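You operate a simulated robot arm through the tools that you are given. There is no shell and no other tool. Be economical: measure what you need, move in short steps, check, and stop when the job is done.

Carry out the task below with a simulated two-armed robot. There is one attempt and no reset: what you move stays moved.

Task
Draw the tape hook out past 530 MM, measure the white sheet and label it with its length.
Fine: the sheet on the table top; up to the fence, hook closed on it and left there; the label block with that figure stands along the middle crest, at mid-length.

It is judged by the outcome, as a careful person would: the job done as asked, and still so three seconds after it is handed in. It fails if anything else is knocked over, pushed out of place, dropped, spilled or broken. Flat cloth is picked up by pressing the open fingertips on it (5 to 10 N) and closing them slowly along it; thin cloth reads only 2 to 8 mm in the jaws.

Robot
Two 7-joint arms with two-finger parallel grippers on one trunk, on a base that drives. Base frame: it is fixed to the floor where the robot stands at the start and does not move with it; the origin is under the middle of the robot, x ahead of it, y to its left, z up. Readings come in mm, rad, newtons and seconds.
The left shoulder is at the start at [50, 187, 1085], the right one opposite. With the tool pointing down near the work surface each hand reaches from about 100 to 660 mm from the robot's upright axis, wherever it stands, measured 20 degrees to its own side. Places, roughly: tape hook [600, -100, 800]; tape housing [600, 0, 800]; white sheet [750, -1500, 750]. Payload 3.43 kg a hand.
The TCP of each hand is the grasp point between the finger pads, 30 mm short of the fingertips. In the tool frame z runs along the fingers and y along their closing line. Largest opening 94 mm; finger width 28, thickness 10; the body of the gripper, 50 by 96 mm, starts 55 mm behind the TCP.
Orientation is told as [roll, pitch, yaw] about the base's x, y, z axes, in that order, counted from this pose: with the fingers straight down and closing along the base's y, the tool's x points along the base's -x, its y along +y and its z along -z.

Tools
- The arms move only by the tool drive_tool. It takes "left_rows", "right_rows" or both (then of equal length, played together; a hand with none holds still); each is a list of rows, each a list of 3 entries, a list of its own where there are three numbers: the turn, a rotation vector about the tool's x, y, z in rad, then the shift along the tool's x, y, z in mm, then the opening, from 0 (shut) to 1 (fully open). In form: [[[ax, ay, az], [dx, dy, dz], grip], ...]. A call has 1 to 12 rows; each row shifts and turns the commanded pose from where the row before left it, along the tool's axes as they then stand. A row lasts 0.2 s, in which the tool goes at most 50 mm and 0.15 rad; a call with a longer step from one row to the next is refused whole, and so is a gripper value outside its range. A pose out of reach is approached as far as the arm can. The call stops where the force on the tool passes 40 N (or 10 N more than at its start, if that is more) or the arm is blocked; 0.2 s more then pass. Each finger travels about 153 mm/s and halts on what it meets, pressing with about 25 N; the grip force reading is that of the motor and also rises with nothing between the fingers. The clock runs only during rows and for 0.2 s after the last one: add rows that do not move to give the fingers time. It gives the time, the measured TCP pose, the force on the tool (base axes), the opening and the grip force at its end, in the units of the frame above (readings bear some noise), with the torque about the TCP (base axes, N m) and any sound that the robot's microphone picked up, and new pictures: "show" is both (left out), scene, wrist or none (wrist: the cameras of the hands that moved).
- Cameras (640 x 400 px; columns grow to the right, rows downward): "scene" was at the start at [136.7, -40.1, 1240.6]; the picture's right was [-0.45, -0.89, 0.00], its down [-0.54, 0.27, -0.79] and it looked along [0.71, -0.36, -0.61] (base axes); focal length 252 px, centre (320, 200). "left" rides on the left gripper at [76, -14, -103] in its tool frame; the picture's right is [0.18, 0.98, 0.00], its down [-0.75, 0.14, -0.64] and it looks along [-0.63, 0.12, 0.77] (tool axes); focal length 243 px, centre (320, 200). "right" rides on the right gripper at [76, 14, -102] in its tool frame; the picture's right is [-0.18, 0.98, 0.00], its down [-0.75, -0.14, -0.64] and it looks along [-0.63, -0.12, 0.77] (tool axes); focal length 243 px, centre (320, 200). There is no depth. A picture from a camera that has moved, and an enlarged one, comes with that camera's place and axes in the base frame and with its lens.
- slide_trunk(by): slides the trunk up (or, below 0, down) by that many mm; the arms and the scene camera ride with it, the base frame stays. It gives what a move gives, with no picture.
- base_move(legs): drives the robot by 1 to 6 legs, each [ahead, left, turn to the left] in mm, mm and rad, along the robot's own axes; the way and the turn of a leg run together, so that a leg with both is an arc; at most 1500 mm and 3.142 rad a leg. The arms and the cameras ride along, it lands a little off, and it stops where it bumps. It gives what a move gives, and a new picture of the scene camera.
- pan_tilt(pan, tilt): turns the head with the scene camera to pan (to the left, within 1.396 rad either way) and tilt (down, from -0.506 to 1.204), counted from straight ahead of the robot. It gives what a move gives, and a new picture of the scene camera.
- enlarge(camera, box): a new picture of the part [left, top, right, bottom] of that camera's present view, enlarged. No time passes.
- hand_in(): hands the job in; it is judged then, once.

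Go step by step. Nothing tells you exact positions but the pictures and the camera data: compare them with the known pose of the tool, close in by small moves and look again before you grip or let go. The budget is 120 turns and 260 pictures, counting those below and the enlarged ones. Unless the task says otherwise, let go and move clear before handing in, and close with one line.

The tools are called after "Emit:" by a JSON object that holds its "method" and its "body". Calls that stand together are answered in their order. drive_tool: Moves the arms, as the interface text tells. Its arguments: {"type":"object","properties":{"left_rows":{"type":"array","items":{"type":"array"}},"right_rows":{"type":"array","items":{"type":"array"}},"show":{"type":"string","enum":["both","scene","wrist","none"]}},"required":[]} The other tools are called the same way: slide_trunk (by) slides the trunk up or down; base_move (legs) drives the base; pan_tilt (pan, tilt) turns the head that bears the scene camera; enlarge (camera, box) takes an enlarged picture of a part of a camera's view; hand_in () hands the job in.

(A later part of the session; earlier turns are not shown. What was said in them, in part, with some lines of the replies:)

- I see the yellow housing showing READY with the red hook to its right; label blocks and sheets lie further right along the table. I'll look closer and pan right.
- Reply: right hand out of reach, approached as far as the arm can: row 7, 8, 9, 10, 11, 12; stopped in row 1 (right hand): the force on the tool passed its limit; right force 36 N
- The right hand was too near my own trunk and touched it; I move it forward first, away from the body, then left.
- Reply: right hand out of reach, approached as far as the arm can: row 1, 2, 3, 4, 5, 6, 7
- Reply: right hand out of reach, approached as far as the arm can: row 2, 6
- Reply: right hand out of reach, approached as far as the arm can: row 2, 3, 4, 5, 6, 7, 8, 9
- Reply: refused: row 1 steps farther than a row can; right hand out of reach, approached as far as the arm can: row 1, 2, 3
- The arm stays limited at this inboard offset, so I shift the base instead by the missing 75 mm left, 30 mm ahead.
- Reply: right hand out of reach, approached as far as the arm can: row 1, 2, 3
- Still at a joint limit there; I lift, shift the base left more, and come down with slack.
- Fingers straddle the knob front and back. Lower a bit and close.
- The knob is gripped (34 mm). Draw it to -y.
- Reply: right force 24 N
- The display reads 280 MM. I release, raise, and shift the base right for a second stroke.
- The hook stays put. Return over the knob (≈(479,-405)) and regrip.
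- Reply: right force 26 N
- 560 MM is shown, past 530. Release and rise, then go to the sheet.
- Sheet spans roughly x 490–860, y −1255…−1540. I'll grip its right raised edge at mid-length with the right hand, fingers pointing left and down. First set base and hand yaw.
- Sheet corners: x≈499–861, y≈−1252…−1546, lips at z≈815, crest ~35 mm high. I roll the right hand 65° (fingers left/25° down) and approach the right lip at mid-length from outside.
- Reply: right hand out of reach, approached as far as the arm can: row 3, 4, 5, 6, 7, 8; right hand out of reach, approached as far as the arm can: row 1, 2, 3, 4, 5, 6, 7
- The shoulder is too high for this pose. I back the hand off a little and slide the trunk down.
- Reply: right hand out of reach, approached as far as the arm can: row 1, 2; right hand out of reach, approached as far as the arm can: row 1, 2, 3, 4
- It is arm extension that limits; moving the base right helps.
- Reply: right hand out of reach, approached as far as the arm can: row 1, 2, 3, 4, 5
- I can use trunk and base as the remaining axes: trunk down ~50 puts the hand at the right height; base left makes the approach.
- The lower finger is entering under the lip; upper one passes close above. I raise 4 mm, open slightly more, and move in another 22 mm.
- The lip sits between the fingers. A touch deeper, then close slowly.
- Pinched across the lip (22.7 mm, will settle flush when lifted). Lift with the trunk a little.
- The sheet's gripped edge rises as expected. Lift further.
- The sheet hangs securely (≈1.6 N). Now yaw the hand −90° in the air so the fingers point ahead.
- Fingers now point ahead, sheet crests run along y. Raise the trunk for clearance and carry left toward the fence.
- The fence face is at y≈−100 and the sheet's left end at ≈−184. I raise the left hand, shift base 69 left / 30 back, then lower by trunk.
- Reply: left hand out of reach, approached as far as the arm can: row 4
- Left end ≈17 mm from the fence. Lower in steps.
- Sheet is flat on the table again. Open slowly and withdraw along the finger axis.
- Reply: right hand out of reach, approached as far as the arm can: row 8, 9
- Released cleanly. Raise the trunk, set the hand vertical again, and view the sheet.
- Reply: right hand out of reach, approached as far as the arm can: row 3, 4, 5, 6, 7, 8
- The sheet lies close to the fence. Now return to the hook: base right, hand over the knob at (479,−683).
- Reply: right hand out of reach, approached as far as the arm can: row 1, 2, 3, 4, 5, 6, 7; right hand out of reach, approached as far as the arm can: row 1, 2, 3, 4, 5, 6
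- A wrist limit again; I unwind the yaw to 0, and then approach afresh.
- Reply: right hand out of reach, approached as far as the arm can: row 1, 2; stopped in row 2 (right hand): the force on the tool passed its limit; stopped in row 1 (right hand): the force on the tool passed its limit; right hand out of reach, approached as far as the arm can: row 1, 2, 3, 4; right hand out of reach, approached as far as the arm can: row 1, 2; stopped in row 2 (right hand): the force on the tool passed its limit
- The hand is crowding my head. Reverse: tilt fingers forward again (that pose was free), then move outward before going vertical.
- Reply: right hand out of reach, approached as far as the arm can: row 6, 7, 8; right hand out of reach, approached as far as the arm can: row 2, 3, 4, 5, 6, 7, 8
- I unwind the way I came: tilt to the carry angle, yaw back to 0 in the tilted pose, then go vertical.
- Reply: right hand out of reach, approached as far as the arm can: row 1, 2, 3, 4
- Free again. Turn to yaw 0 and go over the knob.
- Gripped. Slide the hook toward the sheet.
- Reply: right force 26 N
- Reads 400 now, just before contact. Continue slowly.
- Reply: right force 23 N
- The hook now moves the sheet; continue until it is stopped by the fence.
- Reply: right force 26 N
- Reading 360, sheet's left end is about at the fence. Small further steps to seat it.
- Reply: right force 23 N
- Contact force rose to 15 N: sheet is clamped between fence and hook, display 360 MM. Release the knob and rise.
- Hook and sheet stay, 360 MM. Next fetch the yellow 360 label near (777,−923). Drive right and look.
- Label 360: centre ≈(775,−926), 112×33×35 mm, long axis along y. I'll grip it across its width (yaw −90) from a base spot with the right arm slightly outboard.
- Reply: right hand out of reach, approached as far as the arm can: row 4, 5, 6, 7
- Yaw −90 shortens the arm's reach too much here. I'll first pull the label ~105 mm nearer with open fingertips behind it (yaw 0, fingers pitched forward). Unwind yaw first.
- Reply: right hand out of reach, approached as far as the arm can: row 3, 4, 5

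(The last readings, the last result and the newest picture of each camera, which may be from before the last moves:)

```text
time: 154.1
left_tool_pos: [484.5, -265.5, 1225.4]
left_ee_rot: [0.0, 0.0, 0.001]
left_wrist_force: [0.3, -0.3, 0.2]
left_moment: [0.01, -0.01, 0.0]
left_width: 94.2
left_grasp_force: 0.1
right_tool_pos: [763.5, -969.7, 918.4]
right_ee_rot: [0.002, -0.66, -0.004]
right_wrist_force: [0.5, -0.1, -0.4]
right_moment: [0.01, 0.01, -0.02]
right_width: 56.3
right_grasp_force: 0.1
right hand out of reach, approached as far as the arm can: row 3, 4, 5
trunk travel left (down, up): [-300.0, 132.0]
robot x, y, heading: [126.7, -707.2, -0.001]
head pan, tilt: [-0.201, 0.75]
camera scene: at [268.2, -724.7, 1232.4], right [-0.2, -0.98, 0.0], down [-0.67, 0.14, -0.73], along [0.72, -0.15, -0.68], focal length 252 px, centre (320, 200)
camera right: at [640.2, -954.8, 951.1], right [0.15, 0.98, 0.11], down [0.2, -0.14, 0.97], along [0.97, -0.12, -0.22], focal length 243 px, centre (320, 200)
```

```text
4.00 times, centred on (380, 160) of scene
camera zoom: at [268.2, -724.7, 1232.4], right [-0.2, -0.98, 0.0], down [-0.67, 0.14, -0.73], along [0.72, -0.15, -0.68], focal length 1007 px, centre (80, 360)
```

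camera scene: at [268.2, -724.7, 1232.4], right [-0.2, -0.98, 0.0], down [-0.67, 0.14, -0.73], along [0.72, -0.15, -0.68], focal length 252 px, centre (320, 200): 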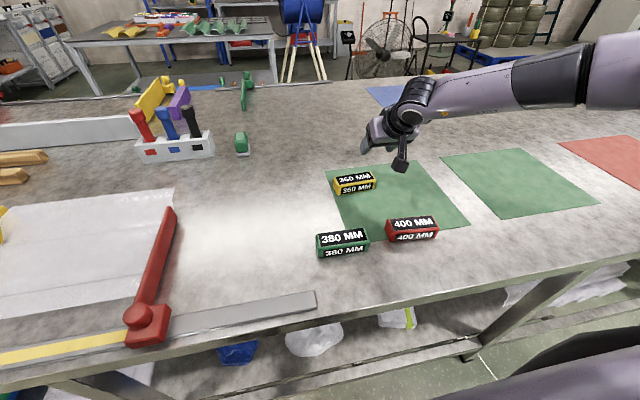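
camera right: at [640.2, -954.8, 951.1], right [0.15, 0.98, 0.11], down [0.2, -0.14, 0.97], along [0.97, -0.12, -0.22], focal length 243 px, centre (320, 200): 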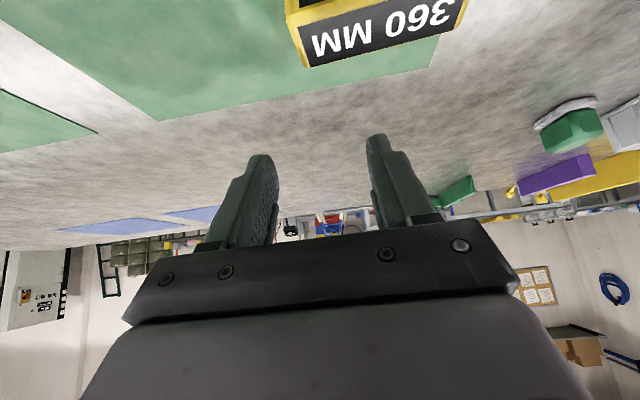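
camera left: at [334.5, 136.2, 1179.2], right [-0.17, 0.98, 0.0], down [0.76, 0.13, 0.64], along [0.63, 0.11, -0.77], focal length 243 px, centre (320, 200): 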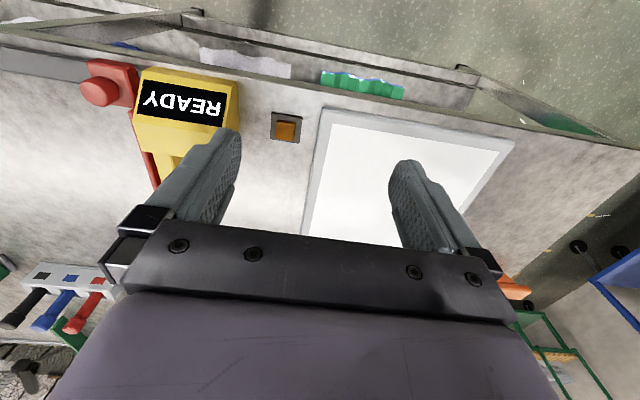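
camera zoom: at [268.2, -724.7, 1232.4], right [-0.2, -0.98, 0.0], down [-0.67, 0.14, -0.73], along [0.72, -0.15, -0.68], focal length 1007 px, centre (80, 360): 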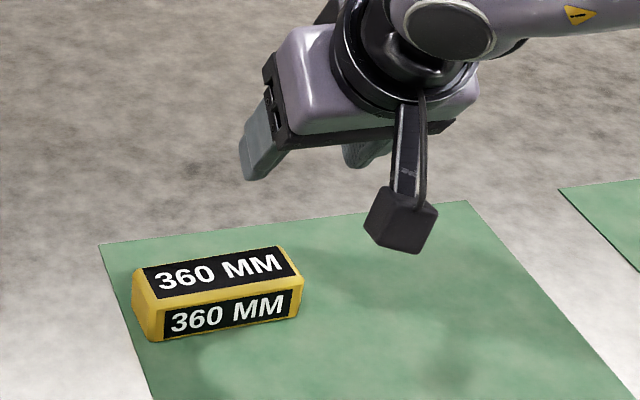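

Emit:
{"method": "base_move", "body": {"legs": [[0, -110, 0]]}}

Emit:
{"method": "slide_trunk", "body": {"by": -40}}

Emit:
{"method": "drive_tool", "body": {"right_rows": [[[0, 0, 0], [-20, 30, 14], 0.6], [[0, 0, 0], [-20, 30, 14], 0.6], [[0, 0, 0], [-10, 30, 8], 0.6], [[0, 0, 0], [0, 30, 0], 0.6], [[0, 0, 0], [0, 32, 0], 0.6], [[0, 0, 0], [0, 0, 0], 0.6]]}}

```text
time: 155.3
left_tool_pos: [485.2, -375.2, 1225.1]
left_ee_rot: [0.0, 0.0, 0.003]
left_wrist_force: [-0.8, 0.0, 0.2]
left_moment: [0.01, 0.01, 0.0]
left_width: 93.8
left_grasp_force: 0.1
right_tool_pos: [763.4, -1078.6, 916.1]
right_ee_rot: [0.001, -0.661, -0.001]
right_wrist_force: [0.0, 0.2, -0.7]
right_moment: [-0.02, 0.01, 0.02]
right_width: 56.1
right_grasp_force: 0.1
trunk travel left (down, up): [-300.0, 132.0]
robot x, y, heading: [125.9, -817.1, -0.0]
head pan, tilt: [-0.201, 0.75]
camera scene: at [268.2, -834.9, 1232.4], right [-0.2, -0.98, 0.0], down [-0.67, 0.14, -0.73], along [0.72, -0.14, -0.68], focal length 252 px, centre (320, 200)
```

scene: 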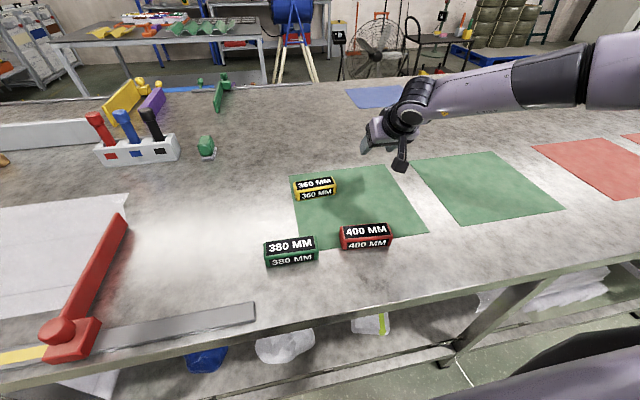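

```text
time: 156.1
left_tool_pos: [485.4, -373.9, 1186.0]
left_ee_rot: [0.0, -0.001, 0.003]
left_wrist_force: [-0.3, -0.4, 1.5]
left_moment: [0.0, -0.01, 0.01]
left_width: 93.9
left_grasp_force: 0.0
right_tool_pos: [763.2, -1079.0, 876.9]
right_ee_rot: [0.003, -0.66, -0.003]
right_wrist_force: [-0.1, 0.6, -0.5]
right_moment: [0.0, 0.01, 0.02]
right_width: 56.3
right_grasp_force: 0.0
trunk travel left (down, up): [-260.0, 172.0]
robot x, y, heading: [129.2, -818.5, 0.003]
head pan, tilt: [-0.201, 0.75]
```

```text
time: 157.5
left_tool_pos: [485.2, -374.3, 1184.5]
left_ee_rot: [0.0, -0.001, 0.005]
left_wrist_force: [0.7, -0.5, -0.7]
left_moment: [0.0, 0.0, 0.03]
left_width: 94.1
left_grasp_force: 0.1
right_tool_pos: [723.6, -1009.6, 916.5]
right_ee_rot: [0.001, -0.66, -0.002]
right_wrist_force: [-0.1, 0.4, 0.0]
right_moment: [-0.02, 0.0, -0.04]
right_width: 56.3
right_grasp_force: 0.0
right hand out of reach, approached as far as the arm can: row 1, 2, 3, 4, 5
trunk travel left (down, up): [-260.0, 172.0]
robot x, y, heading: [127.3, -815.7, 0.003]
head pan, tilt: [-0.201, 0.75]
camera scene: at [268.2, -834.3, 1192.4], right [-0.2, -0.98, 0.0], down [-0.67, 0.13, -0.73], along [0.72, -0.14, -0.68], focal length 252 px, centre (320, 200)
camera right: at [600.0, -994.6, 950.9], right [0.15, 0.98, 0.11], down [0.2, -0.14, 0.97], along [0.97, -0.12, -0.22], focal length 243 px, centre (320, 200)
```

scene: 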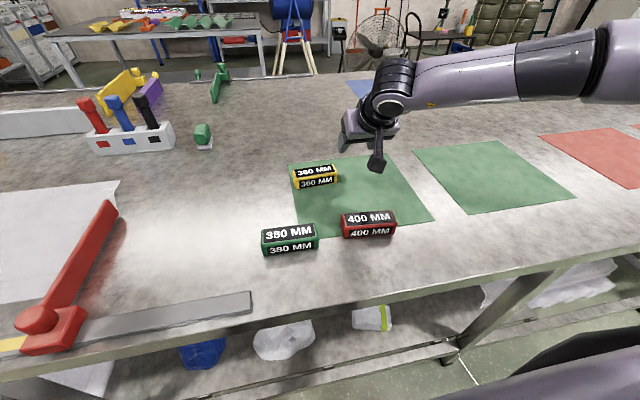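
right: 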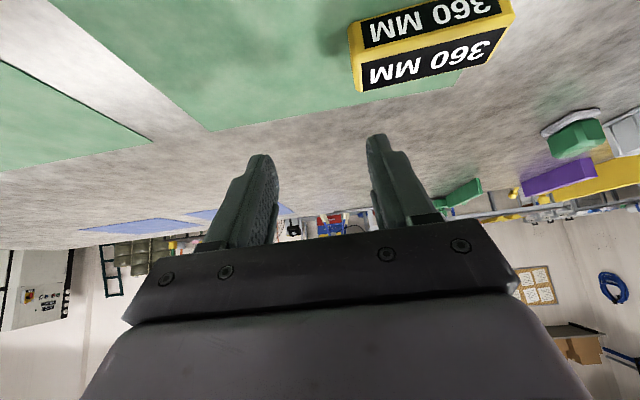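

The right arm's forearm direction limits the wrist. Turning the whole base ~45° left brings the right shoulder nearer the table and solves the yaw. First retract the hand to a neutral pose.

Emit:
{"method": "drive_tool", "body": {"right_rows": [[[0, 0, 0], [30, 0, -28], 0.6], [[0, 0, 0], [30, 0, -28], 0.6], [[0, 0.11, 0], [30, 0, -28], 0.6], [[0, 0.11, 0], [30, 0, -20], 0.6], [[0, 0.11, 0], [30, 0, -15], 0.6], [[0, 0.11, 0], [30, -20, -10], 0.6], [[0, 0.11, 0], [30, -20, -5], 0.6], [[0, 0.11, 0], [30, -20, 0], 0.6], [[0, 0, 0], [30, -20, 0], 0.6], [[0, 0, 0], [30, -20, 0], 0.6], [[0, 0, 0], [0, 0, 0], 0.6]], "show": "none"}}

Emit:
{"method": "slide_trunk", "body": {"by": 40}}

```text
time: 159.9
left_tool_pos: [484.3, -373.7, 1185.4]
left_ee_rot: [-0.001, 0.0, 0.002]
left_wrist_force: [0.2, -0.5, -0.8]
left_moment: [0.02, 0.02, 0.03]
left_width: 93.8
left_grasp_force: 0.1
right_tool_pos: [379.9, -1107.0, 928.4]
right_ee_rot: [0.001, 0.002, 0.002]
right_wrist_force: [0.3, 0.1, -0.3]
right_moment: [-0.03, -0.01, -0.01]
right_width: 56.3
right_grasp_force: 0.0
trunk travel left (down, up): [-260.0, 172.0]
robot x, y, heading: [128.5, -813.9, 0.005]
head pan, tilt: [-0.201, 0.75]
```

```text
time: 160.8
left_tool_pos: [484.5, -374.9, 1225.6]
left_ee_rot: [-0.001, 0.002, 0.003]
left_wrist_force: [0.0, 0.1, -0.1]
left_moment: [0.0, 0.01, -0.04]
left_width: 94.0
left_grasp_force: 0.1
right_tool_pos: [380.7, -1107.5, 968.4]
right_ee_rot: [0.003, 0.001, -0.001]
right_wrist_force: [0.3, 0.0, 0.3]
right_moment: [0.0, -0.01, 0.03]
right_width: 56.4
right_grasp_force: 0.1
trunk travel left (down, up): [-300.0, 132.0]
robot x, y, heading: [128.4, -816.6, -0.0]
head pan, tilt: [-0.201, 0.75]
```

Emit:
{"method": "base_move", "body": {"legs": [[-40, 0, 0], [0, 240, 0], [0, 0, 0.785]]}}

Emit:
{"method": "pan_tilt", "body": {"pan": -1.1, "tilt": 0.7}}

```text
time: 165.1
left_tool_pos: [22.8, -1.5, 1226.1]
left_ee_rot: [0.0, 0.001, 0.797]
left_wrist_force: [1.1, 0.7, 0.5]
left_moment: [-0.01, -0.01, -0.02]
left_width: 94.0
left_grasp_force: 0.1
right_tool_pos: [472.3, -588.6, 968.4]
right_ee_rot: [0.002, 0.002, 0.791]
right_wrist_force: [0.0, 0.4, -0.1]
right_moment: [0.02, -0.04, 0.0]
right_width: 56.3
right_grasp_force: 0.0
trunk travel left (down, up): [-300.0, 132.0]
robot x, y, heading: [88.7, -565.3, 0.791]
head pan, tilt: [-0.201, 0.75]
camera scene: at [198.1, -478.2, 1232.4], right [0.56, -0.83, 0.0], down [-0.57, -0.38, -0.73], along [0.61, 0.41, -0.68], focal length 252 px, centre (320, 200)
```

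scene: 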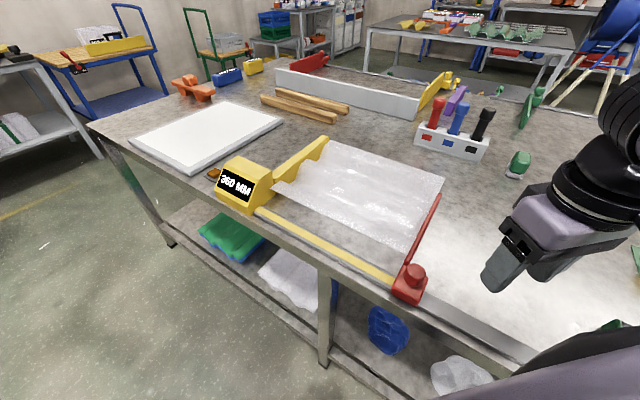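

```text
time: 166.3
left_tool_pos: [24.7, -0.8, 1224.8]
left_ee_rot: [0.001, 0.001, 0.795]
left_wrist_force: [0.5, 0.9, 0.0]
left_moment: [-0.01, -0.03, 0.0]
left_width: 94.3
left_grasp_force: 0.1
right_tool_pos: [472.9, -588.4, 967.7]
right_ee_rot: [0.002, 0.001, 0.791]
right_wrist_force: [0.0, 0.2, -0.1]
right_moment: [0.01, 0.01, 0.03]
right_width: 56.4
right_grasp_force: 0.1
trunk travel left (down, up): [-300.0, 132.0]
robot x, y, heading: [86.5, -565.6, 0.796]
head pan, tilt: [-1.1, 0.7]
camera scene: at [210.5, -550.1, 1236.6], right [-0.3, -0.95, 0.0], down [-0.61, 0.19, -0.76], along [0.73, -0.23, -0.64], focal length 252 px, centre (320, 200)
```

scene: 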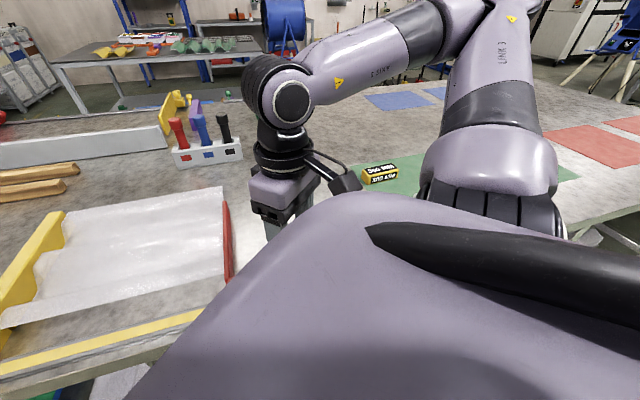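

Heading is now ~45° left. I swing the right hand out to the right over the label while yawing it toward −90° (base frame).

Emit:
{"method": "drive_tool", "body": {"right_rows": [[[0, 0, 0.14], [5.8, -31.1, 0], 0.6], [[0, 0, 0.14], [1.4, -31.6, 0], 0.6], [[0, 0, 0.14], [-3, -31.5, 0], 0.6], [[0, 0, 0.14], [-7.4, -30.7, 0], 0.6], [[0, 0, 0.14], [-11.6, -29.4, 0], 0.6], [[0, 0, 0.14], [-15.6, -27.5, 0], 0.6], [[0, 0, 0.14], [-19.3, -25.1, 0], 0.6], [[0, 0, 0.14], [-22.6, -22.1, 0], 0.6], [[0, 0, 0.14], [-25.4, -18.8, 0], 0.6], [[0, 0, 0.14], [-27.9, -15, 0], 0.6], [[0, 0, 0.14], [-29.7, -11, 0], 0.6], [[0, 0, 0.14], [-30.9, -6.7, 0], 0.6]], "show": "scene"}}

```text
time: 168.9
left_tool_pos: [23.4, 0.4, 1225.7]
left_ee_rot: [0.001, 0.001, 0.796]
left_wrist_force: [0.0, 0.2, -0.7]
left_moment: [-0.02, 0.0, 0.03]
left_width: 94.0
left_grasp_force: 0.1
right_tool_pos: [688.5, -899.7, 969.0]
right_ee_rot: [-0.002, 0.003, -0.892]
right_wrist_force: [-0.5, 0.2, 0.5]
right_moment: [-0.02, -0.03, 0.03]
right_width: 56.4
right_grasp_force: 0.1
trunk travel left (down, up): [-300.0, 132.0]
robot x, y, heading: [93.0, -567.0, 0.798]
head pan, tilt: [-1.1, 0.7]
camera scene: at [210.6, -550.3, 1236.6], right [-0.3, -0.95, 0.0], down [-0.61, 0.19, -0.76], along [0.73, -0.23, -0.64], focal length 252 px, centre (320, 200)
```

scene: 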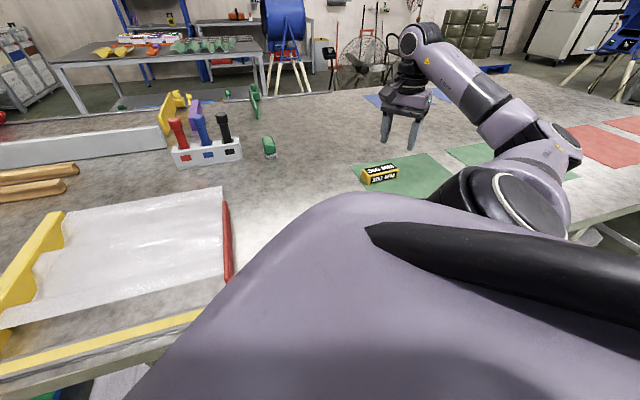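

Emit:
{"method": "drive_tool", "body": {"right_rows": [[[0, 0, 0.136], [0, 0, 0], 0.7], [[0, 0, 0.136], [0, 0, 0], 0.7], [[0, 0, 0.136], [0, 0, 0], 0.7], [[0, 0, 0.136], [0, 0, 0], 0.7], [[0, 0, 0.136], [0, 0, 0], 0.7], [[0, 0, 0], [-9, 30, 20], 0.7], [[0, 0, 0], [-9, 30, 20], 0.7], [[0, 0, 0], [-9, 26, 20], 0.7], [[0, 0, 0], [0, 0, 0], 0.7]]}}

```text
time: 170.9
left_tool_pos: [23.2, 0.4, 1226.0]
left_ee_rot: [-0.001, 0.001, 0.796]
left_wrist_force: [-0.4, 0.2, -0.3]
left_moment: [0.02, 0.03, -0.02]
left_width: 94.0
left_grasp_force: 0.1
right_tool_pos: [778.3, -926.2, 908.5]
right_ee_rot: [0.0, 0.001, -1.567]
right_wrist_force: [-0.1, -0.2, -0.4]
right_moment: [0.01, 0.02, 0.0]
right_width: 65.7
right_grasp_force: 0.1
trunk travel left (down, up): [-300.0, 132.0]
robot x, y, heading: [90.7, -562.1, 0.796]
head pan, tilt: [-1.1, 0.7]
camera scene: at [210.4, -550.1, 1236.6], right [-0.3, -0.95, 0.0], down [-0.61, 0.19, -0.77], along [0.73, -0.23, -0.64], focal length 252 px, centre (320, 200)
camera right: at [791.9, -849.7, 1011.0], right [0.98, -0.18, 0.0], down [-0.14, -0.75, 0.64], along [-0.12, -0.63, -0.77], focal length 243 px, centre (320, 200)
```

scene: 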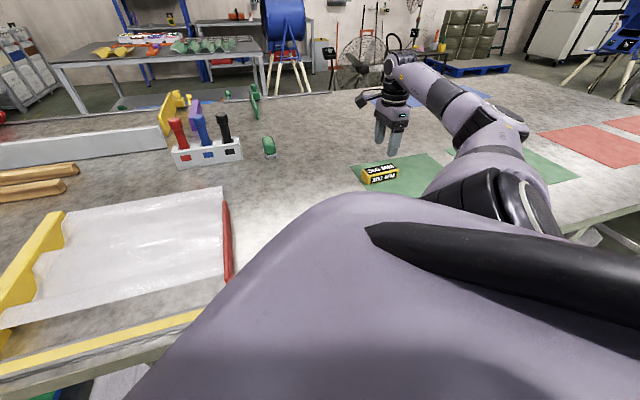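
right: 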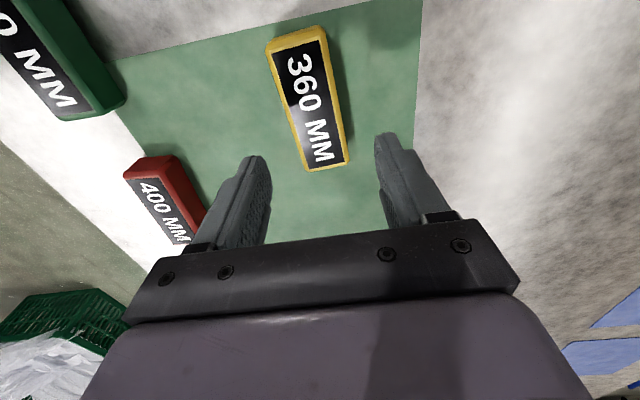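

Label centre (774,−919), yaw ≈+0.04. Align, descend and grip.

Emit:
{"method": "drive_tool", "body": {"right_rows": [[[0, 0, -0.038], [7, -4, 0], 0.7], [[0, 0, 0], [0, 0, 30], 0.7], [[0, 0, 0], [0, 0, 30], 0.7], [[0, 0, 0], [0, 0, 24], 0.7], [[0, 0, 0], [0, 0, 0], 0.7]]}}

Emit:
{"method": "enlarge", "body": {"camera": "scene", "box": [340, 110, 440, 190]}}

```text
time: 172.1
left_tool_pos: [21.7, 0.2, 1225.7]
left_ee_rot: [0.001, 0.002, 0.797]
left_wrist_force: [0.3, 0.4, -0.2]
left_moment: [-0.02, 0.01, 0.02]
left_width: 94.0
left_grasp_force: 0.0
right_tool_pos: [771.8, -919.6, 822.3]
right_ee_rot: [0.0, 0.0, -1.531]
right_wrist_force: [1.0, -0.2, 0.1]
right_moment: [-0.02, -0.02, 0.0]
right_width: 65.8
right_grasp_force: 0.0
trunk travel left (down, up): [-300.0, 132.0]
robot x, y, heading: [86.4, -565.0, 0.794]
head pan, tilt: [-1.1, 0.7]
camera scene: at [210.4, -550.1, 1236.6], right [-0.3, -0.95, 0.0], down [-0.61, 0.19, -0.76], along [0.73, -0.23, -0.64], focal length 252 px, centre (320, 200)
camera right: at [781.9, -842.5, 924.9], right [0.99, -0.14, 0.0], down [-0.11, -0.76, 0.64], along [-0.09, -0.63, -0.77], focal length 243 px, centre (320, 200)
```

scene: 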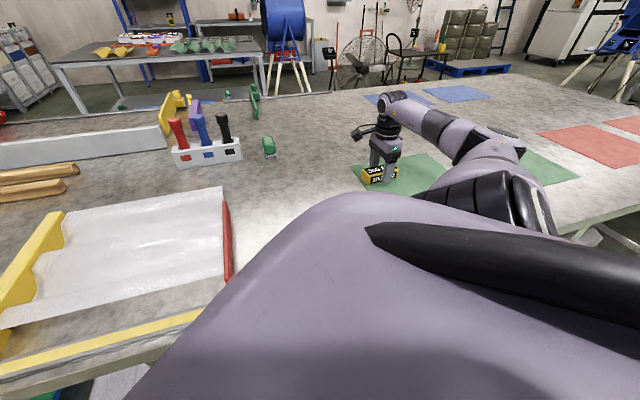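
right: 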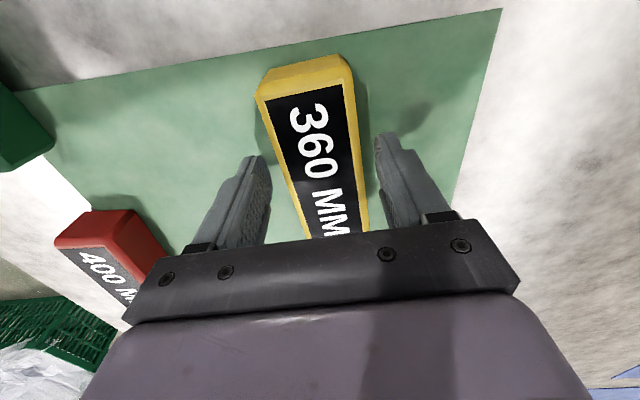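

```text
5.00 times, centred on (390, 150) of scene
camera zoom: at [210.4, -550.1, 1236.6], right [-0.3, -0.95, 0.0], down [-0.61, 0.19, -0.76], along [0.73, -0.23, -0.64], focal length 1259 px, centre (-30, 450)
```

zoom: 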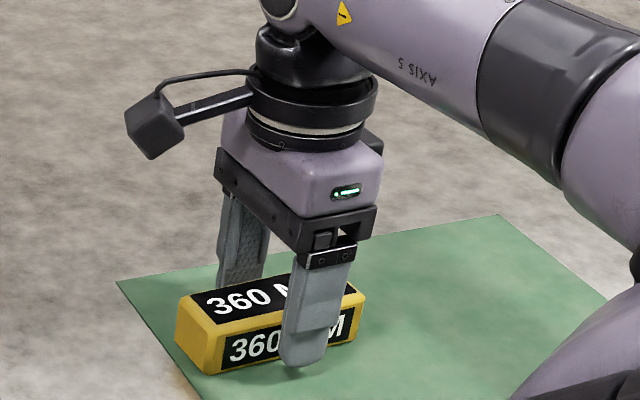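

Emit:
{"method": "drive_tool", "body": {"right_rows": [[[0, 0, 0], [0, 0, 0], 0.5], [[0, 0, 0], [0, 0, 0], 0.4], [[0, 0, 0], [0, 0, 0], 0.25], [[0, 0, 0], [0, 0, 0], 0.1], [[0, 0, 0], [0, 0, 0], 0.1], [[0, 0, 0], [0, 0, -15], 0.1], [[0, 0, 0], [0, 0, -30], 0.1], [[0, 0, 0], [0, 0, -40], 0.1], [[0, 0, 0], [0, 0, -40], 0.1], [[0, 0, 0], [0, 0, 0], 0.1]]}}

Emit:
{"method": "enlarge", "body": {"camera": "scene", "box": [340, 90, 440, 170]}}

```text
time: 174.3
left_tool_pos: [22.2, -1.9, 1224.8]
left_ee_rot: [0.001, 0.001, 0.798]
left_wrist_force: [-0.6, 0.2, 0.2]
left_moment: [-0.01, -0.03, 0.01]
left_width: 94.0
left_grasp_force: 0.1
right_tool_pos: [769.4, -920.2, 946.8]
right_ee_rot: [-0.003, 0.0, -1.531]
right_wrist_force: [0.9, -0.4, -0.3]
right_moment: [0.03, 0.0, 0.01]
right_width: 43.1
right_grasp_force: 24.8
trunk travel left (down, up): [-300.0, 132.0]
robot x, y, heading: [86.9, -564.2, 0.798]
head pan, tilt: [-1.1, 0.7]
camera scene: at [210.6, -550.3, 1236.6], right [-0.3, -0.95, 0.0], down [-0.61, 0.19, -0.76], along [0.73, -0.23, -0.64], focal length 252 px, centre (320, 200)
camera right: at [780.1, -843.2, 1050.3], right [0.99, -0.14, 0.0], down [-0.11, -0.76, 0.64], along [-0.09, -0.64, -0.77], focal length 243 px, centre (320, 200)
```

scene: 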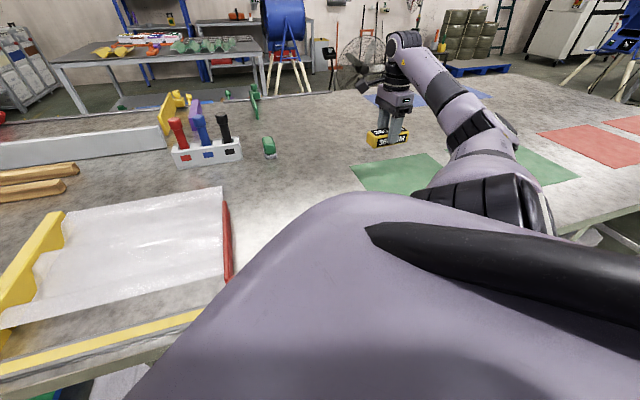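
right: 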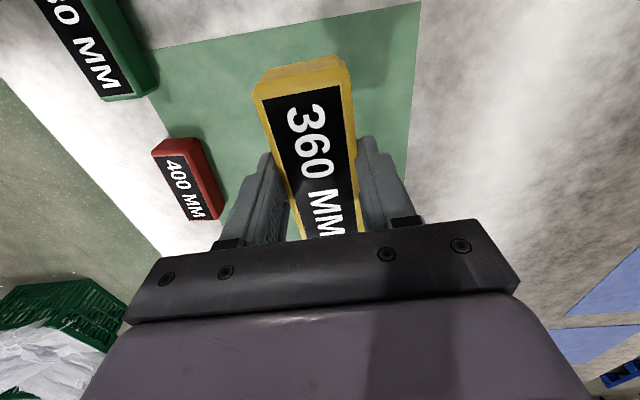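

```text
5.00 times, centred on (390, 130) of scene
camera zoom: at [210.6, -550.3, 1236.6], right [-0.3, -0.95, 0.0], down [-0.61, 0.19, -0.76], along [0.73, -0.23, -0.64], focal length 1259 px, centre (-30, 550)
```

zoom: 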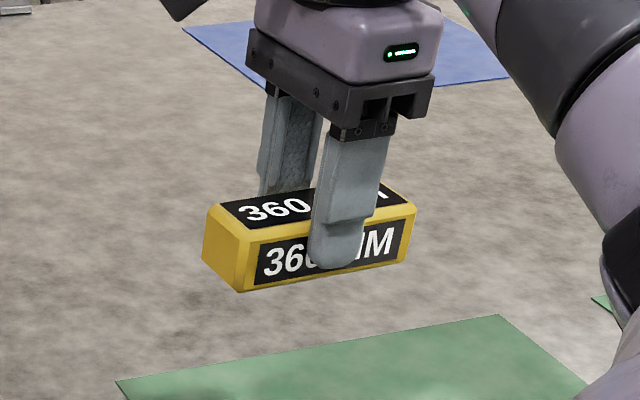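

Label is held (43 mm). Drive along the table back to the sheet, keeping heading.

Emit:
{"method": "base_move", "body": {"legs": [[455, 443, 0]]}}

Emit:
{"method": "pan_tilt", "body": {"pan": -0.95, "tilt": 0.8}}

Emit:
{"method": "enlarge", "body": {"camera": "right", "box": [0, 0, 640, 400]}}

```text
time: 177.9
left_tool_pos: [35.5, 642.5, 1225.6]
left_ee_rot: [-0.001, 0.002, 0.779]
left_wrist_force: [-0.1, 0.3, -0.6]
left_moment: [-0.01, 0.01, -0.02]
left_width: 93.9
left_grasp_force: 0.1
right_tool_pos: [764.8, -290.9, 946.8]
right_ee_rot: [-0.003, 0.001, -1.545]
right_wrist_force: [0.0, 0.1, -0.3]
right_moment: [-0.05, -0.02, 0.0]
right_width: 43.3
right_grasp_force: 25.1
trunk travel left (down, up): [-300.0, 132.0]
robot x, y, heading: [90.6, 77.1, 0.78]
head pan, tilt: [-1.1, 0.7]
camera scene: at [213.3, 88.4, 1236.6], right [-0.32, -0.95, 0.0], down [-0.61, 0.2, -0.76], along [0.73, -0.24, -0.64], focal length 252 px, centre (320, 200)
```

scene: 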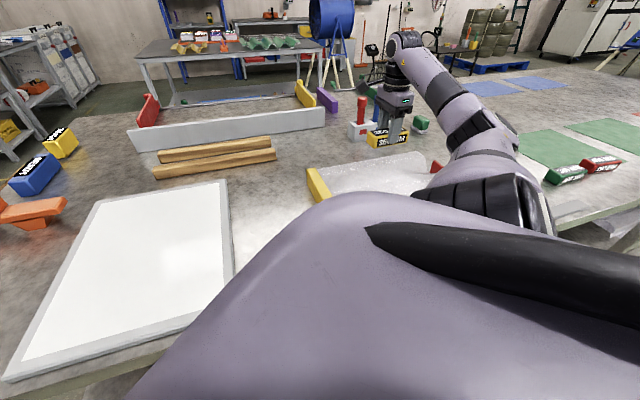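

```text
time: 178.6
left_tool_pos: [35.1, 641.6, 1226.1]
left_ee_rot: [0.0, 0.0, 0.779]
left_wrist_force: [-0.2, 0.2, -0.3]
left_moment: [0.01, 0.01, 0.01]
left_width: 94.0
left_grasp_force: 0.0
right_tool_pos: [765.7, -291.3, 947.1]
right_ee_rot: [-0.001, 0.0, -1.547]
right_wrist_force: [-0.5, -0.1, -0.7]
right_moment: [-0.01, 0.02, 0.02]
right_width: 43.2
right_grasp_force: 24.4
trunk travel left (down, up): [-300.0, 132.0]
robot x, y, heading: [87.1, 74.8, 0.774]
head pan, tilt: [-0.949, 0.799]
camera scene: at [212.3, 101.1, 1228.4], right [-0.17, -0.99, 0.0], down [-0.71, 0.12, -0.7], along [0.69, -0.12, -0.72], focal length 252 px, centre (320, 200)
```

scene: 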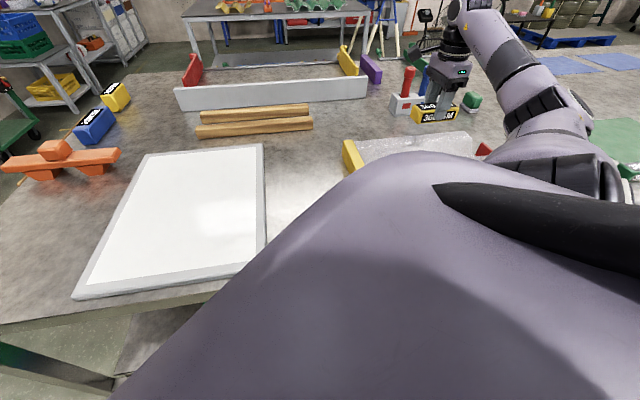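

```text
1.00 times, centred on (320, 200) of right
camera zoom: at [778.0, -214.0, 1049.8], right [0.99, -0.16, 0.0], down [-0.12, -0.76, 0.64], along [-0.1, -0.63, -0.77], focal length 243 px, centre (320, 200)
```

zoom: 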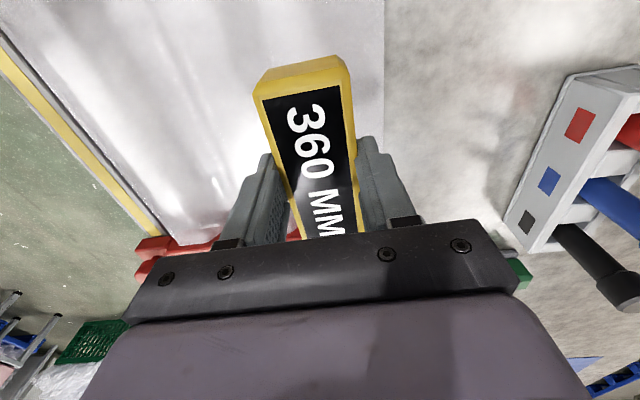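

From the wrist view the sheet's far edge is x≈825, so the middle crest is at x≈680, mid-length y≈−282. Move over it and lower part-way.

Emit:
{"method": "drive_tool", "body": {"right_rows": [[[0, 0, 0.024], [3, -22, 0], 0.1], [[0, 0, 0], [3, -22, 0], 0.1], [[0, 0, 0], [3, -22, 0], 0.1], [[0, 0, 0], [0, -20, 0], 0.1], [[0, 0, 0], [0, 0, 25], 0.1], [[0, 0, 0], [0, 0, 25], 0.1], [[0, 0, 0], [0, 0, 0], 0.1]]}}

```text
time: 180.2
left_tool_pos: [35.5, 641.5, 1225.7]
left_ee_rot: [-0.001, 0.001, 0.778]
left_wrist_force: [0.4, 0.1, 0.4]
left_moment: [0.01, 0.01, 0.01]
left_width: 93.8
left_grasp_force: 0.0
right_tool_pos: [677.3, -282.4, 894.2]
right_ee_rot: [-0.001, -0.001, -1.571]
right_wrist_force: [-0.3, 0.4, -0.4]
right_moment: [0.01, -0.02, -0.02]
right_width: 43.3
right_grasp_force: 25.2
trunk travel left (down, up): [-300.0, 132.0]
robot x, y, heading: [91.1, 73.4, 0.777]
head pan, tilt: [-0.949, 0.799]
camera scene: at [212.2, 101.2, 1228.4], right [-0.17, -0.99, 0.0], down [-0.71, 0.12, -0.7], along [0.69, -0.12, -0.72], focal length 252 px, centre (320, 200)
camera right: at [692.3, -204.6, 997.5], right [0.98, -0.18, 0.0], down [-0.14, -0.75, 0.64], along [-0.12, -0.63, -0.77], focal length 243 px, centre (320, 200)
```

scene: 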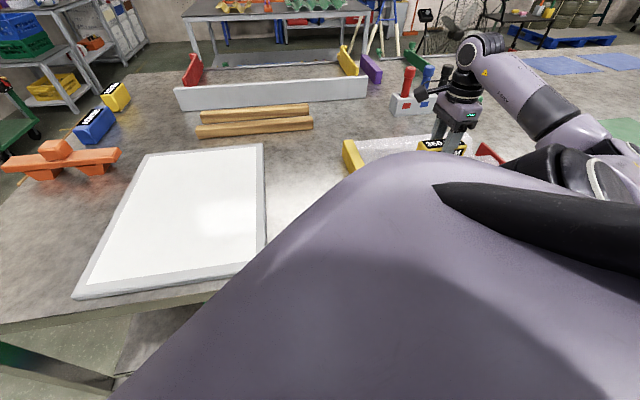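
right: 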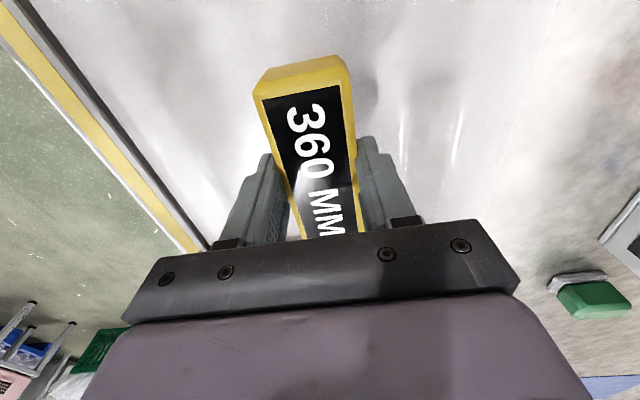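

Emit:
{"method": "enlarge", "body": {"camera": "right", "box": [100, 0, 580, 240]}}

Emit:
{"method": "enlarge", "body": {"camera": "scene", "box": [330, 80, 530, 180]}}

```text
1.33 times, centred on (340, 120) of right
camera zoom: at [692.3, -204.6, 997.5], right [0.98, -0.18, 0.0], down [-0.14, -0.75, 0.64], along [-0.12, -0.63, -0.77], focal length 324 px, centre (293, 307)
```

zoom: 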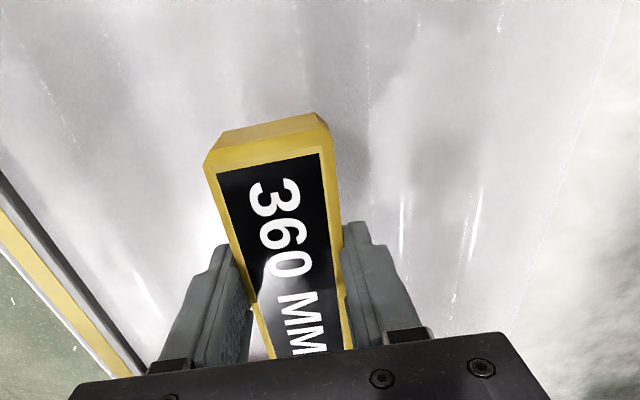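

```text
3.20 times, centred on (430, 130) of scene
camera zoom: at [212.2, 101.2, 1228.4], right [-0.17, -0.99, 0.0], down [-0.71, 0.12, -0.7], along [0.69, -0.12, -0.72], focal length 806 px, centre (-32, 424)
```

zoom: 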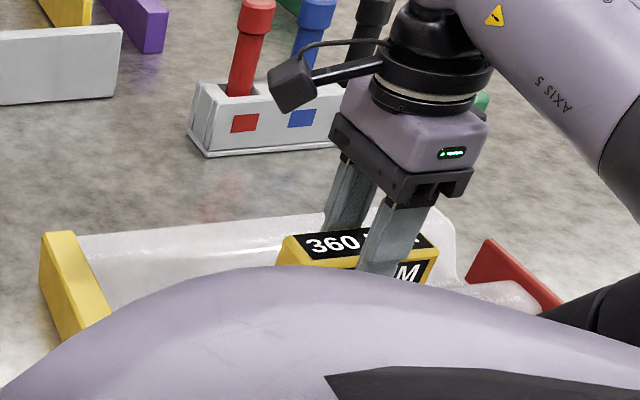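

Crest centre x≈681. Shift 4 mm and lower nearly to contact.

Emit:
{"method": "drive_tool", "body": {"right_rows": [[[0, 0, 0], [0, 4, 0], 0.1], [[0, 0, 0], [0, 0, 15], 0.1], [[0, 0, 0], [0, 0, 12], 0.1], [[0, 0, 0], [0, 0, 3], 0.1], [[0, 0, 0], [0, 0, 0], 0.1]]}}

Emit:
{"method": "enlarge", "body": {"camera": "right", "box": [160, 0, 480, 200]}}

Emit:
{"method": "enlarge", "body": {"camera": "scene", "box": [380, 110, 510, 180]}}

```text
time: 181.4
left_tool_pos: [35.3, 641.3, 1226.0]
left_ee_rot: [0.0, 0.0, 0.779]
left_wrist_force: [-0.7, 0.3, 0.3]
left_moment: [0.0, 0.01, 0.01]
left_width: 93.9
left_grasp_force: 0.0
right_tool_pos: [682.5, -281.9, 866.5]
right_ee_rot: [-0.004, 0.001, -1.569]
right_wrist_force: [0.4, 0.2, -1.7]
right_moment: [0.0, 0.01, 0.0]
right_width: 43.1
right_grasp_force: 25.0
trunk travel left (down, up): [-300.0, 132.0]
robot x, y, heading: [92.1, 73.3, 0.775]
head pan, tilt: [-0.949, 0.799]
camera scene: at [212.2, 101.2, 1228.4], right [-0.17, -0.99, 0.0], down [-0.71, 0.12, -0.7], along [0.69, -0.12, -0.72], focal length 252 px, centre (320, 200)
camera right: at [696.5, -205.7, 968.8], right [0.98, -0.18, 0.0], down [-0.14, -0.75, 0.64], along [-0.12, -0.63, -0.77], focal length 243 px, centre (320, 200)
```

scene: 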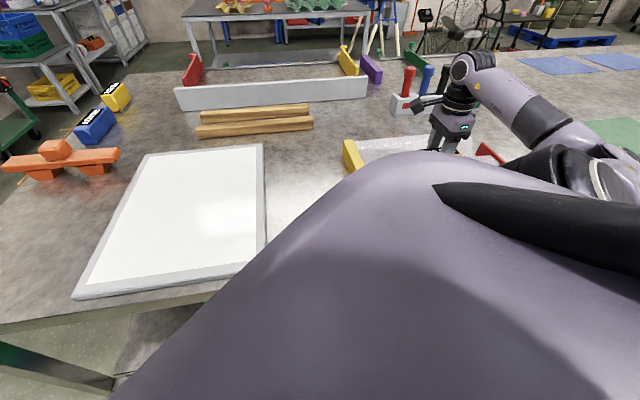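
right: 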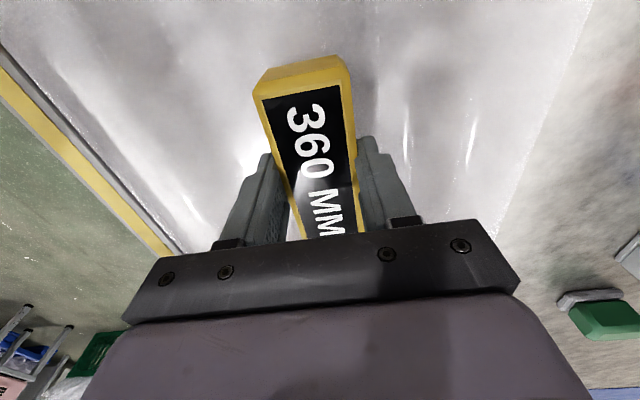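

```text
2.00 times, centred on (320, 100) of right
camera zoom: at [696.5, -205.7, 968.8], right [0.98, -0.18, 0.0], down [-0.14, -0.75, 0.64], along [-0.12, -0.63, -0.77], focal length 485 px, centre (320, 400)
```

zoom: 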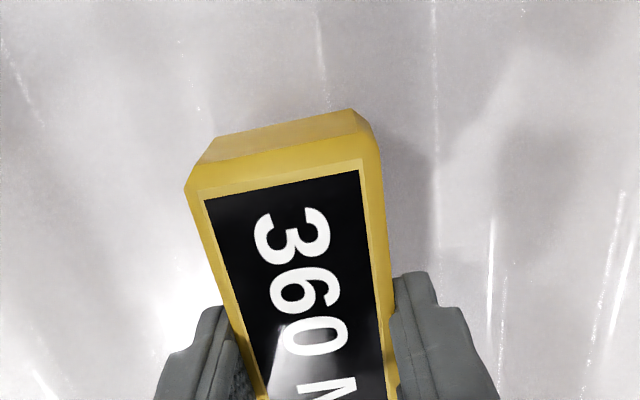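

```text
4.92 times, centred on (445, 145) of scene
camera zoom: at [212.2, 101.2, 1228.4], right [-0.17, -0.99, 0.0], down [-0.71, 0.12, -0.7], along [0.69, -0.12, -0.72], focal length 1239 px, centre (-295, 471)
```

zoom: 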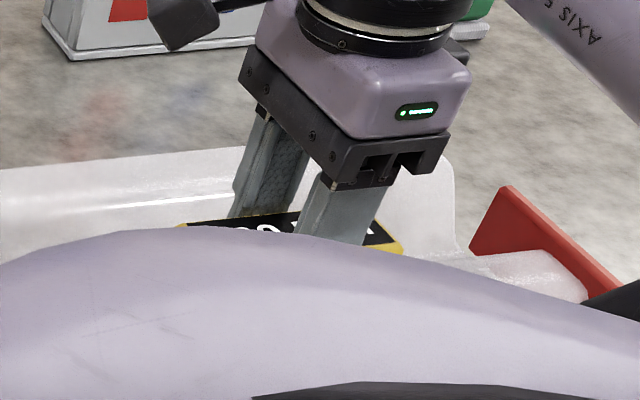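

Crest flat spans x≈660–694, centre ≈678. Shift back 4 mm, then lower gently to contact.

Emit:
{"method": "drive_tool", "body": {"right_rows": [[[0, 0, 0], [0, -4, 0], 0.1], [[0, 0, 0], [0, 0, 2], 0.1], [[0, 0, 0], [0, 0, 2], 0.1], [[0, 0, 0], [0, 0, 1], 0.1], [[0, 0, 0], [0, 0, 0], 0.1]], "show": "none"}}

Emit:
{"method": "drive_tool", "body": {"right_rows": [[[0, 0, 0], [0, 0, 1.5], 0.1], [[0, 0, 0], [0, 0, 1.5], 0.1], [[0, 0, 0], [0, 0, 0], 0.1]], "show": "wrist"}}

```text
time: 182.6
left_tool_pos: [35.5, 641.1, 1225.8]
left_ee_rot: [0.002, 0.0, 0.777]
left_wrist_force: [-0.4, -0.1, 0.0]
left_moment: [0.02, 0.0, 0.02]
left_width: 94.1
left_grasp_force: 0.0
right_tool_pos: [680.1, -282.1, 863.1]
right_ee_rot: [-0.002, 0.0, -1.57]
right_wrist_force: [-0.3, -0.8, 3.5]
right_moment: [-0.06, -0.09, 0.0]
right_width: 43.6
right_grasp_force: 25.3
trunk travel left (down, up): [-300.0, 132.0]
robot x, y, heading: [92.1, 77.6, 0.776]
head pan, tilt: [-0.949, 0.799]
```

```text
time: 183.4
left_tool_pos: [32.7, 641.5, 1225.8]
left_ee_rot: [-0.002, -0.002, 0.779]
left_wrist_force: [0.7, -0.1, -0.4]
left_moment: [-0.01, -0.02, 0.01]
left_width: 94.0
left_grasp_force: 0.0
right_tool_pos: [678.8, -281.8, 860.7]
right_ee_rot: [0.001, -0.002, -1.571]
right_wrist_force: [-3.2, -5.5, 20.9]
right_moment: [-0.13, 0.09, -0.01]
right_width: 43.6
right_grasp_force: 25.6
trunk travel left (down, up): [-300.0, 132.0]
robot x, y, heading: [87.1, 76.4, 0.776]
head pan, tilt: [-0.949, 0.799]
camera right: at [692.8, -205.3, 963.6], right [0.98, -0.18, 0.0], down [-0.14, -0.75, 0.64], along [-0.12, -0.63, -0.77], focal length 243 px, centre (320, 200)
```

right: 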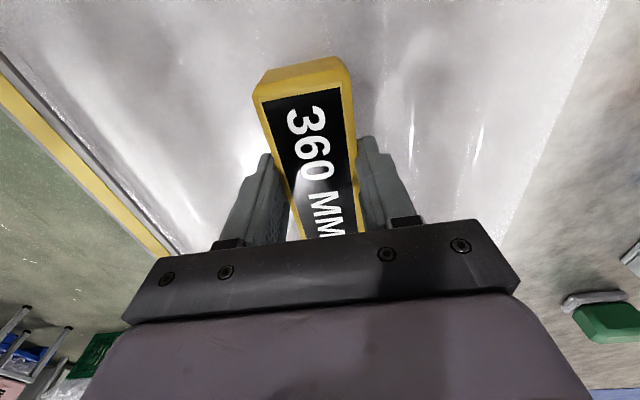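

Contact (≈20 N): the label rests on the crest. I ease 2 mm up, open slowly, and rise straight.

Emit:
{"method": "drive_tool", "body": {"right_rows": [[[0, 0, 0], [0, 0, -2], 0.1], [[0, 0, 0], [0, 0, 0], 0.42], [[0, 0, 0], [0, 0, 0], 0.5], [[0, 0, 0], [0, 0, 0], 0.58], [[0, 0, 0], [0, 0, 0], 0.65], [[0, 0, 0], [0, 0, 0], 0.65], [[0, 0, 0], [0, 0, -15], 0.65], [[0, 0, 0], [0, 0, -30], 0.65], [[0, 0, 0], [0, 0, -45], 0.65], [[0, 0, 0], [0, 0, -45], 0.65], [[0, 0, 0], [0, 0, 0], 0.65]]}}

```text
time: 185.8
left_tool_pos: [34.1, 640.4, 1225.0]
left_ee_rot: [0.001, 0.0, 0.778]
left_wrist_force: [0.5, -0.1, 0.1]
left_moment: [-0.02, 0.0, 0.0]
left_width: 94.0
left_grasp_force: 0.1
right_tool_pos: [691.7, -282.3, 975.3]
right_ee_rot: [-0.001, 0.001, -1.57]
right_wrist_force: [-0.2, -0.5, 0.2]
right_moment: [-0.01, 0.0, 0.0]
right_width: 61.1
right_grasp_force: 0.1
right hand out of reach, approached as far as the arm can: row 10
trunk travel left (down, up): [-300.0, 132.0]
robot x, y, heading: [90.8, 73.9, 0.776]
head pan, tilt: [-0.949, 0.799]
camera scene: at [211.9, 101.3, 1228.4], right [-0.17, -0.99, 0.0], down [-0.71, 0.12, -0.7], along [0.69, -0.12, -0.72], focal length 252 px, centre (320, 200)
camera right: at [705.8, -204.7, 1078.6], right [0.98, -0.18, 0.0], down [-0.14, -0.75, 0.64], along [-0.12, -0.63, -0.77], focal length 243 px, centre (320, 200)
```

scene: 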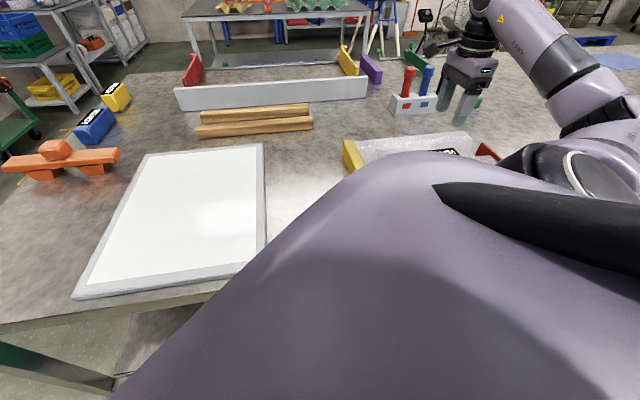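
right: 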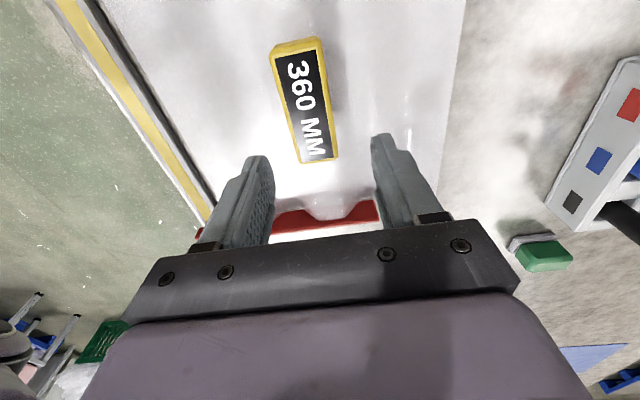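

Label stands along the crest. Back away and turn to verify from a clear view.

Emit:
{"method": "base_move", "body": {"legs": [[-107, 105, 0], [0, 0, -0.5]]}}

Emit:
{"method": "pan_tilt", "body": {"pan": -0.6, "tilt": 0.7}}

```text
time: 188.6
left_tool_pos: [160.0, 599.8, 1225.7]
left_ee_rot: [0.0, 0.001, 0.288]
left_wrist_force: [-0.3, 1.1, -0.5]
left_moment: [0.03, 0.01, -0.02]
left_width: 94.1
left_grasp_force: 0.0
right_tool_pos: [301.8, -524.0, 976.0]
right_ee_rot: [0.0, 0.001, -2.064]
right_wrist_force: [0.5, 0.0, -0.9]
right_moment: [0.0, 0.01, 0.01]
right_width: 61.1
right_grasp_force: 0.0
trunk travel left (down, up): [-300.0, 132.0]
robot x, y, heading: [-58.5, 76.4, 0.287]
head pan, tilt: [-0.949, 0.799]
camera scene: at [60.9, 41.4, 1228.4], right [-0.62, -0.79, 0.0], down [-0.56, 0.44, -0.7], along [0.55, -0.43, -0.72], focal length 252 px, centre (320, 200)
```

scene: 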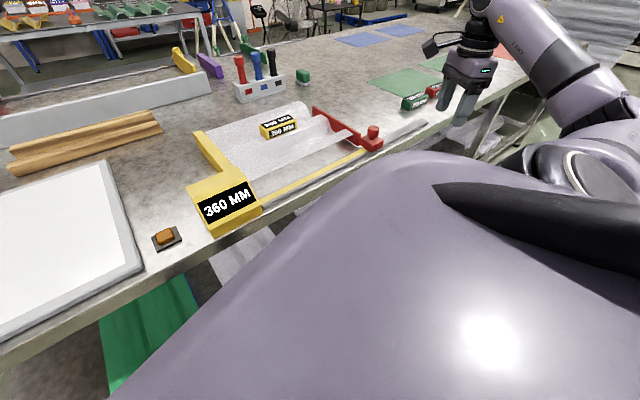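

```text
time: 189.4
left_tool_pos: [160.3, 599.8, 1225.5]
left_ee_rot: [0.001, 0.0, 0.287]
left_wrist_force: [0.2, -0.4, 0.2]
left_moment: [-0.02, 0.0, -0.01]
left_width: 94.1
left_grasp_force: 0.1
right_tool_pos: [302.0, -522.4, 975.1]
right_ee_rot: [0.002, 0.002, -2.063]
right_wrist_force: [0.0, 0.5, 0.4]
right_moment: [0.0, -0.02, 0.0]
right_width: 61.2
right_grasp_force: 0.1
trunk travel left (down, up): [-300.0, 132.0]
robot x, y, heading: [-59.0, 77.7, 0.283]
head pan, tilt: [-0.6, 0.7]
camera scene: at [78.2, 64.7, 1236.6], right [-0.31, -0.95, 0.0], down [-0.61, 0.2, -0.76], along [0.73, -0.24, -0.64], focal length 252 px, centre (320, 200)
```

scene: 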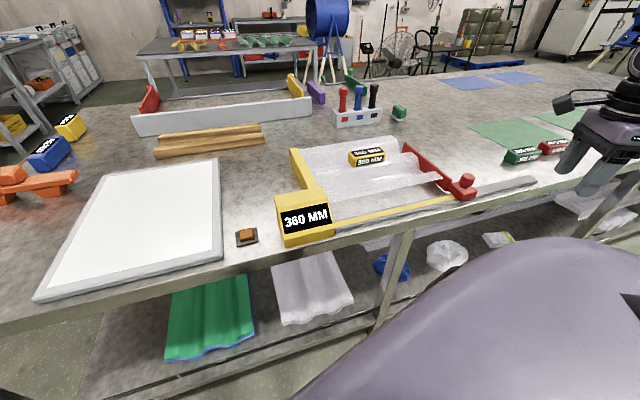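

Emit:
{"method": "enlarge", "body": {"camera": "scene", "box": [270, 125, 490, 255]}}

Emit:
{"method": "enlarge", "body": {"camera": "scene", "box": [285, 130, 405, 210]}}

Emit:
{"method": "enlarge", "body": {"camera": "scene", "box": [380, 130, 480, 210]}}

```text
2.91 times, centred on (380, 190) of scene
camera zoom: at [78.2, 64.7, 1236.6], right [-0.31, -0.95, 0.0], down [-0.61, 0.2, -0.76], along [0.73, -0.24, -0.64], focal length 732 px, centre (146, 229)
```

zoom: 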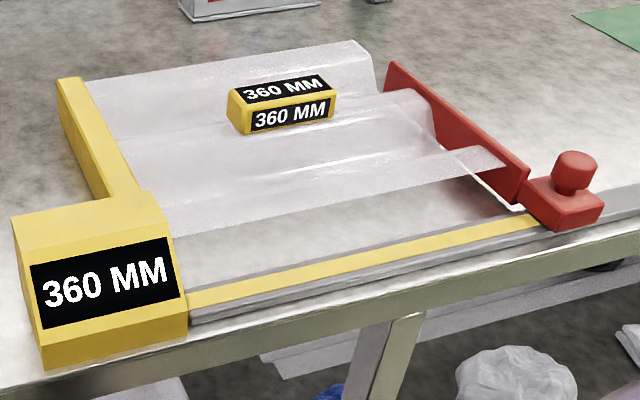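

```text
5.00 times, centred on (345, 170) of scene
camera zoom: at [78.2, 64.7, 1236.6], right [-0.31, -0.95, 0.0], down [-0.61, 0.2, -0.76], along [0.73, -0.24, -0.64], focal length 1259 px, centre (195, 350)
```

zoom: 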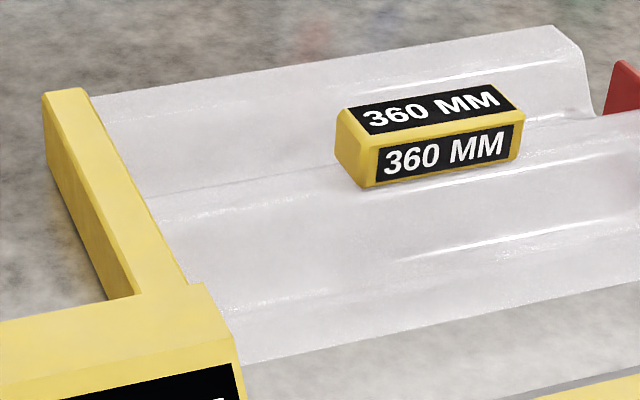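

```text
5.00 times, centred on (430, 170) of scene
camera zoom: at [78.2, 64.7, 1236.6], right [-0.31, -0.95, 0.0], down [-0.61, 0.2, -0.76], along [0.73, -0.24, -0.64], focal length 1259 px, centre (-230, 350)
```

zoom: 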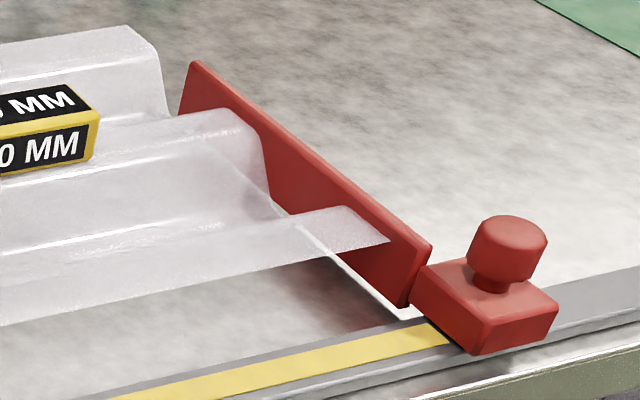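

The view confirms it: the sheet is flat against the fence, the hook is closed on it, the display reads 360 MM, and the 360 MM label stands along the middle crest at about mid-length. Both hands are clear, so I'm handing in.

Emit:
{"method": "hand_in", "body": {}}

```text
The job is handed in.
```

I drew the hook out to 560 MM, measured the white sheet at 360 MM between the fence and the closed hook, and stood the 360 MM label along its middle crest at about mid-length. The job is handed in.
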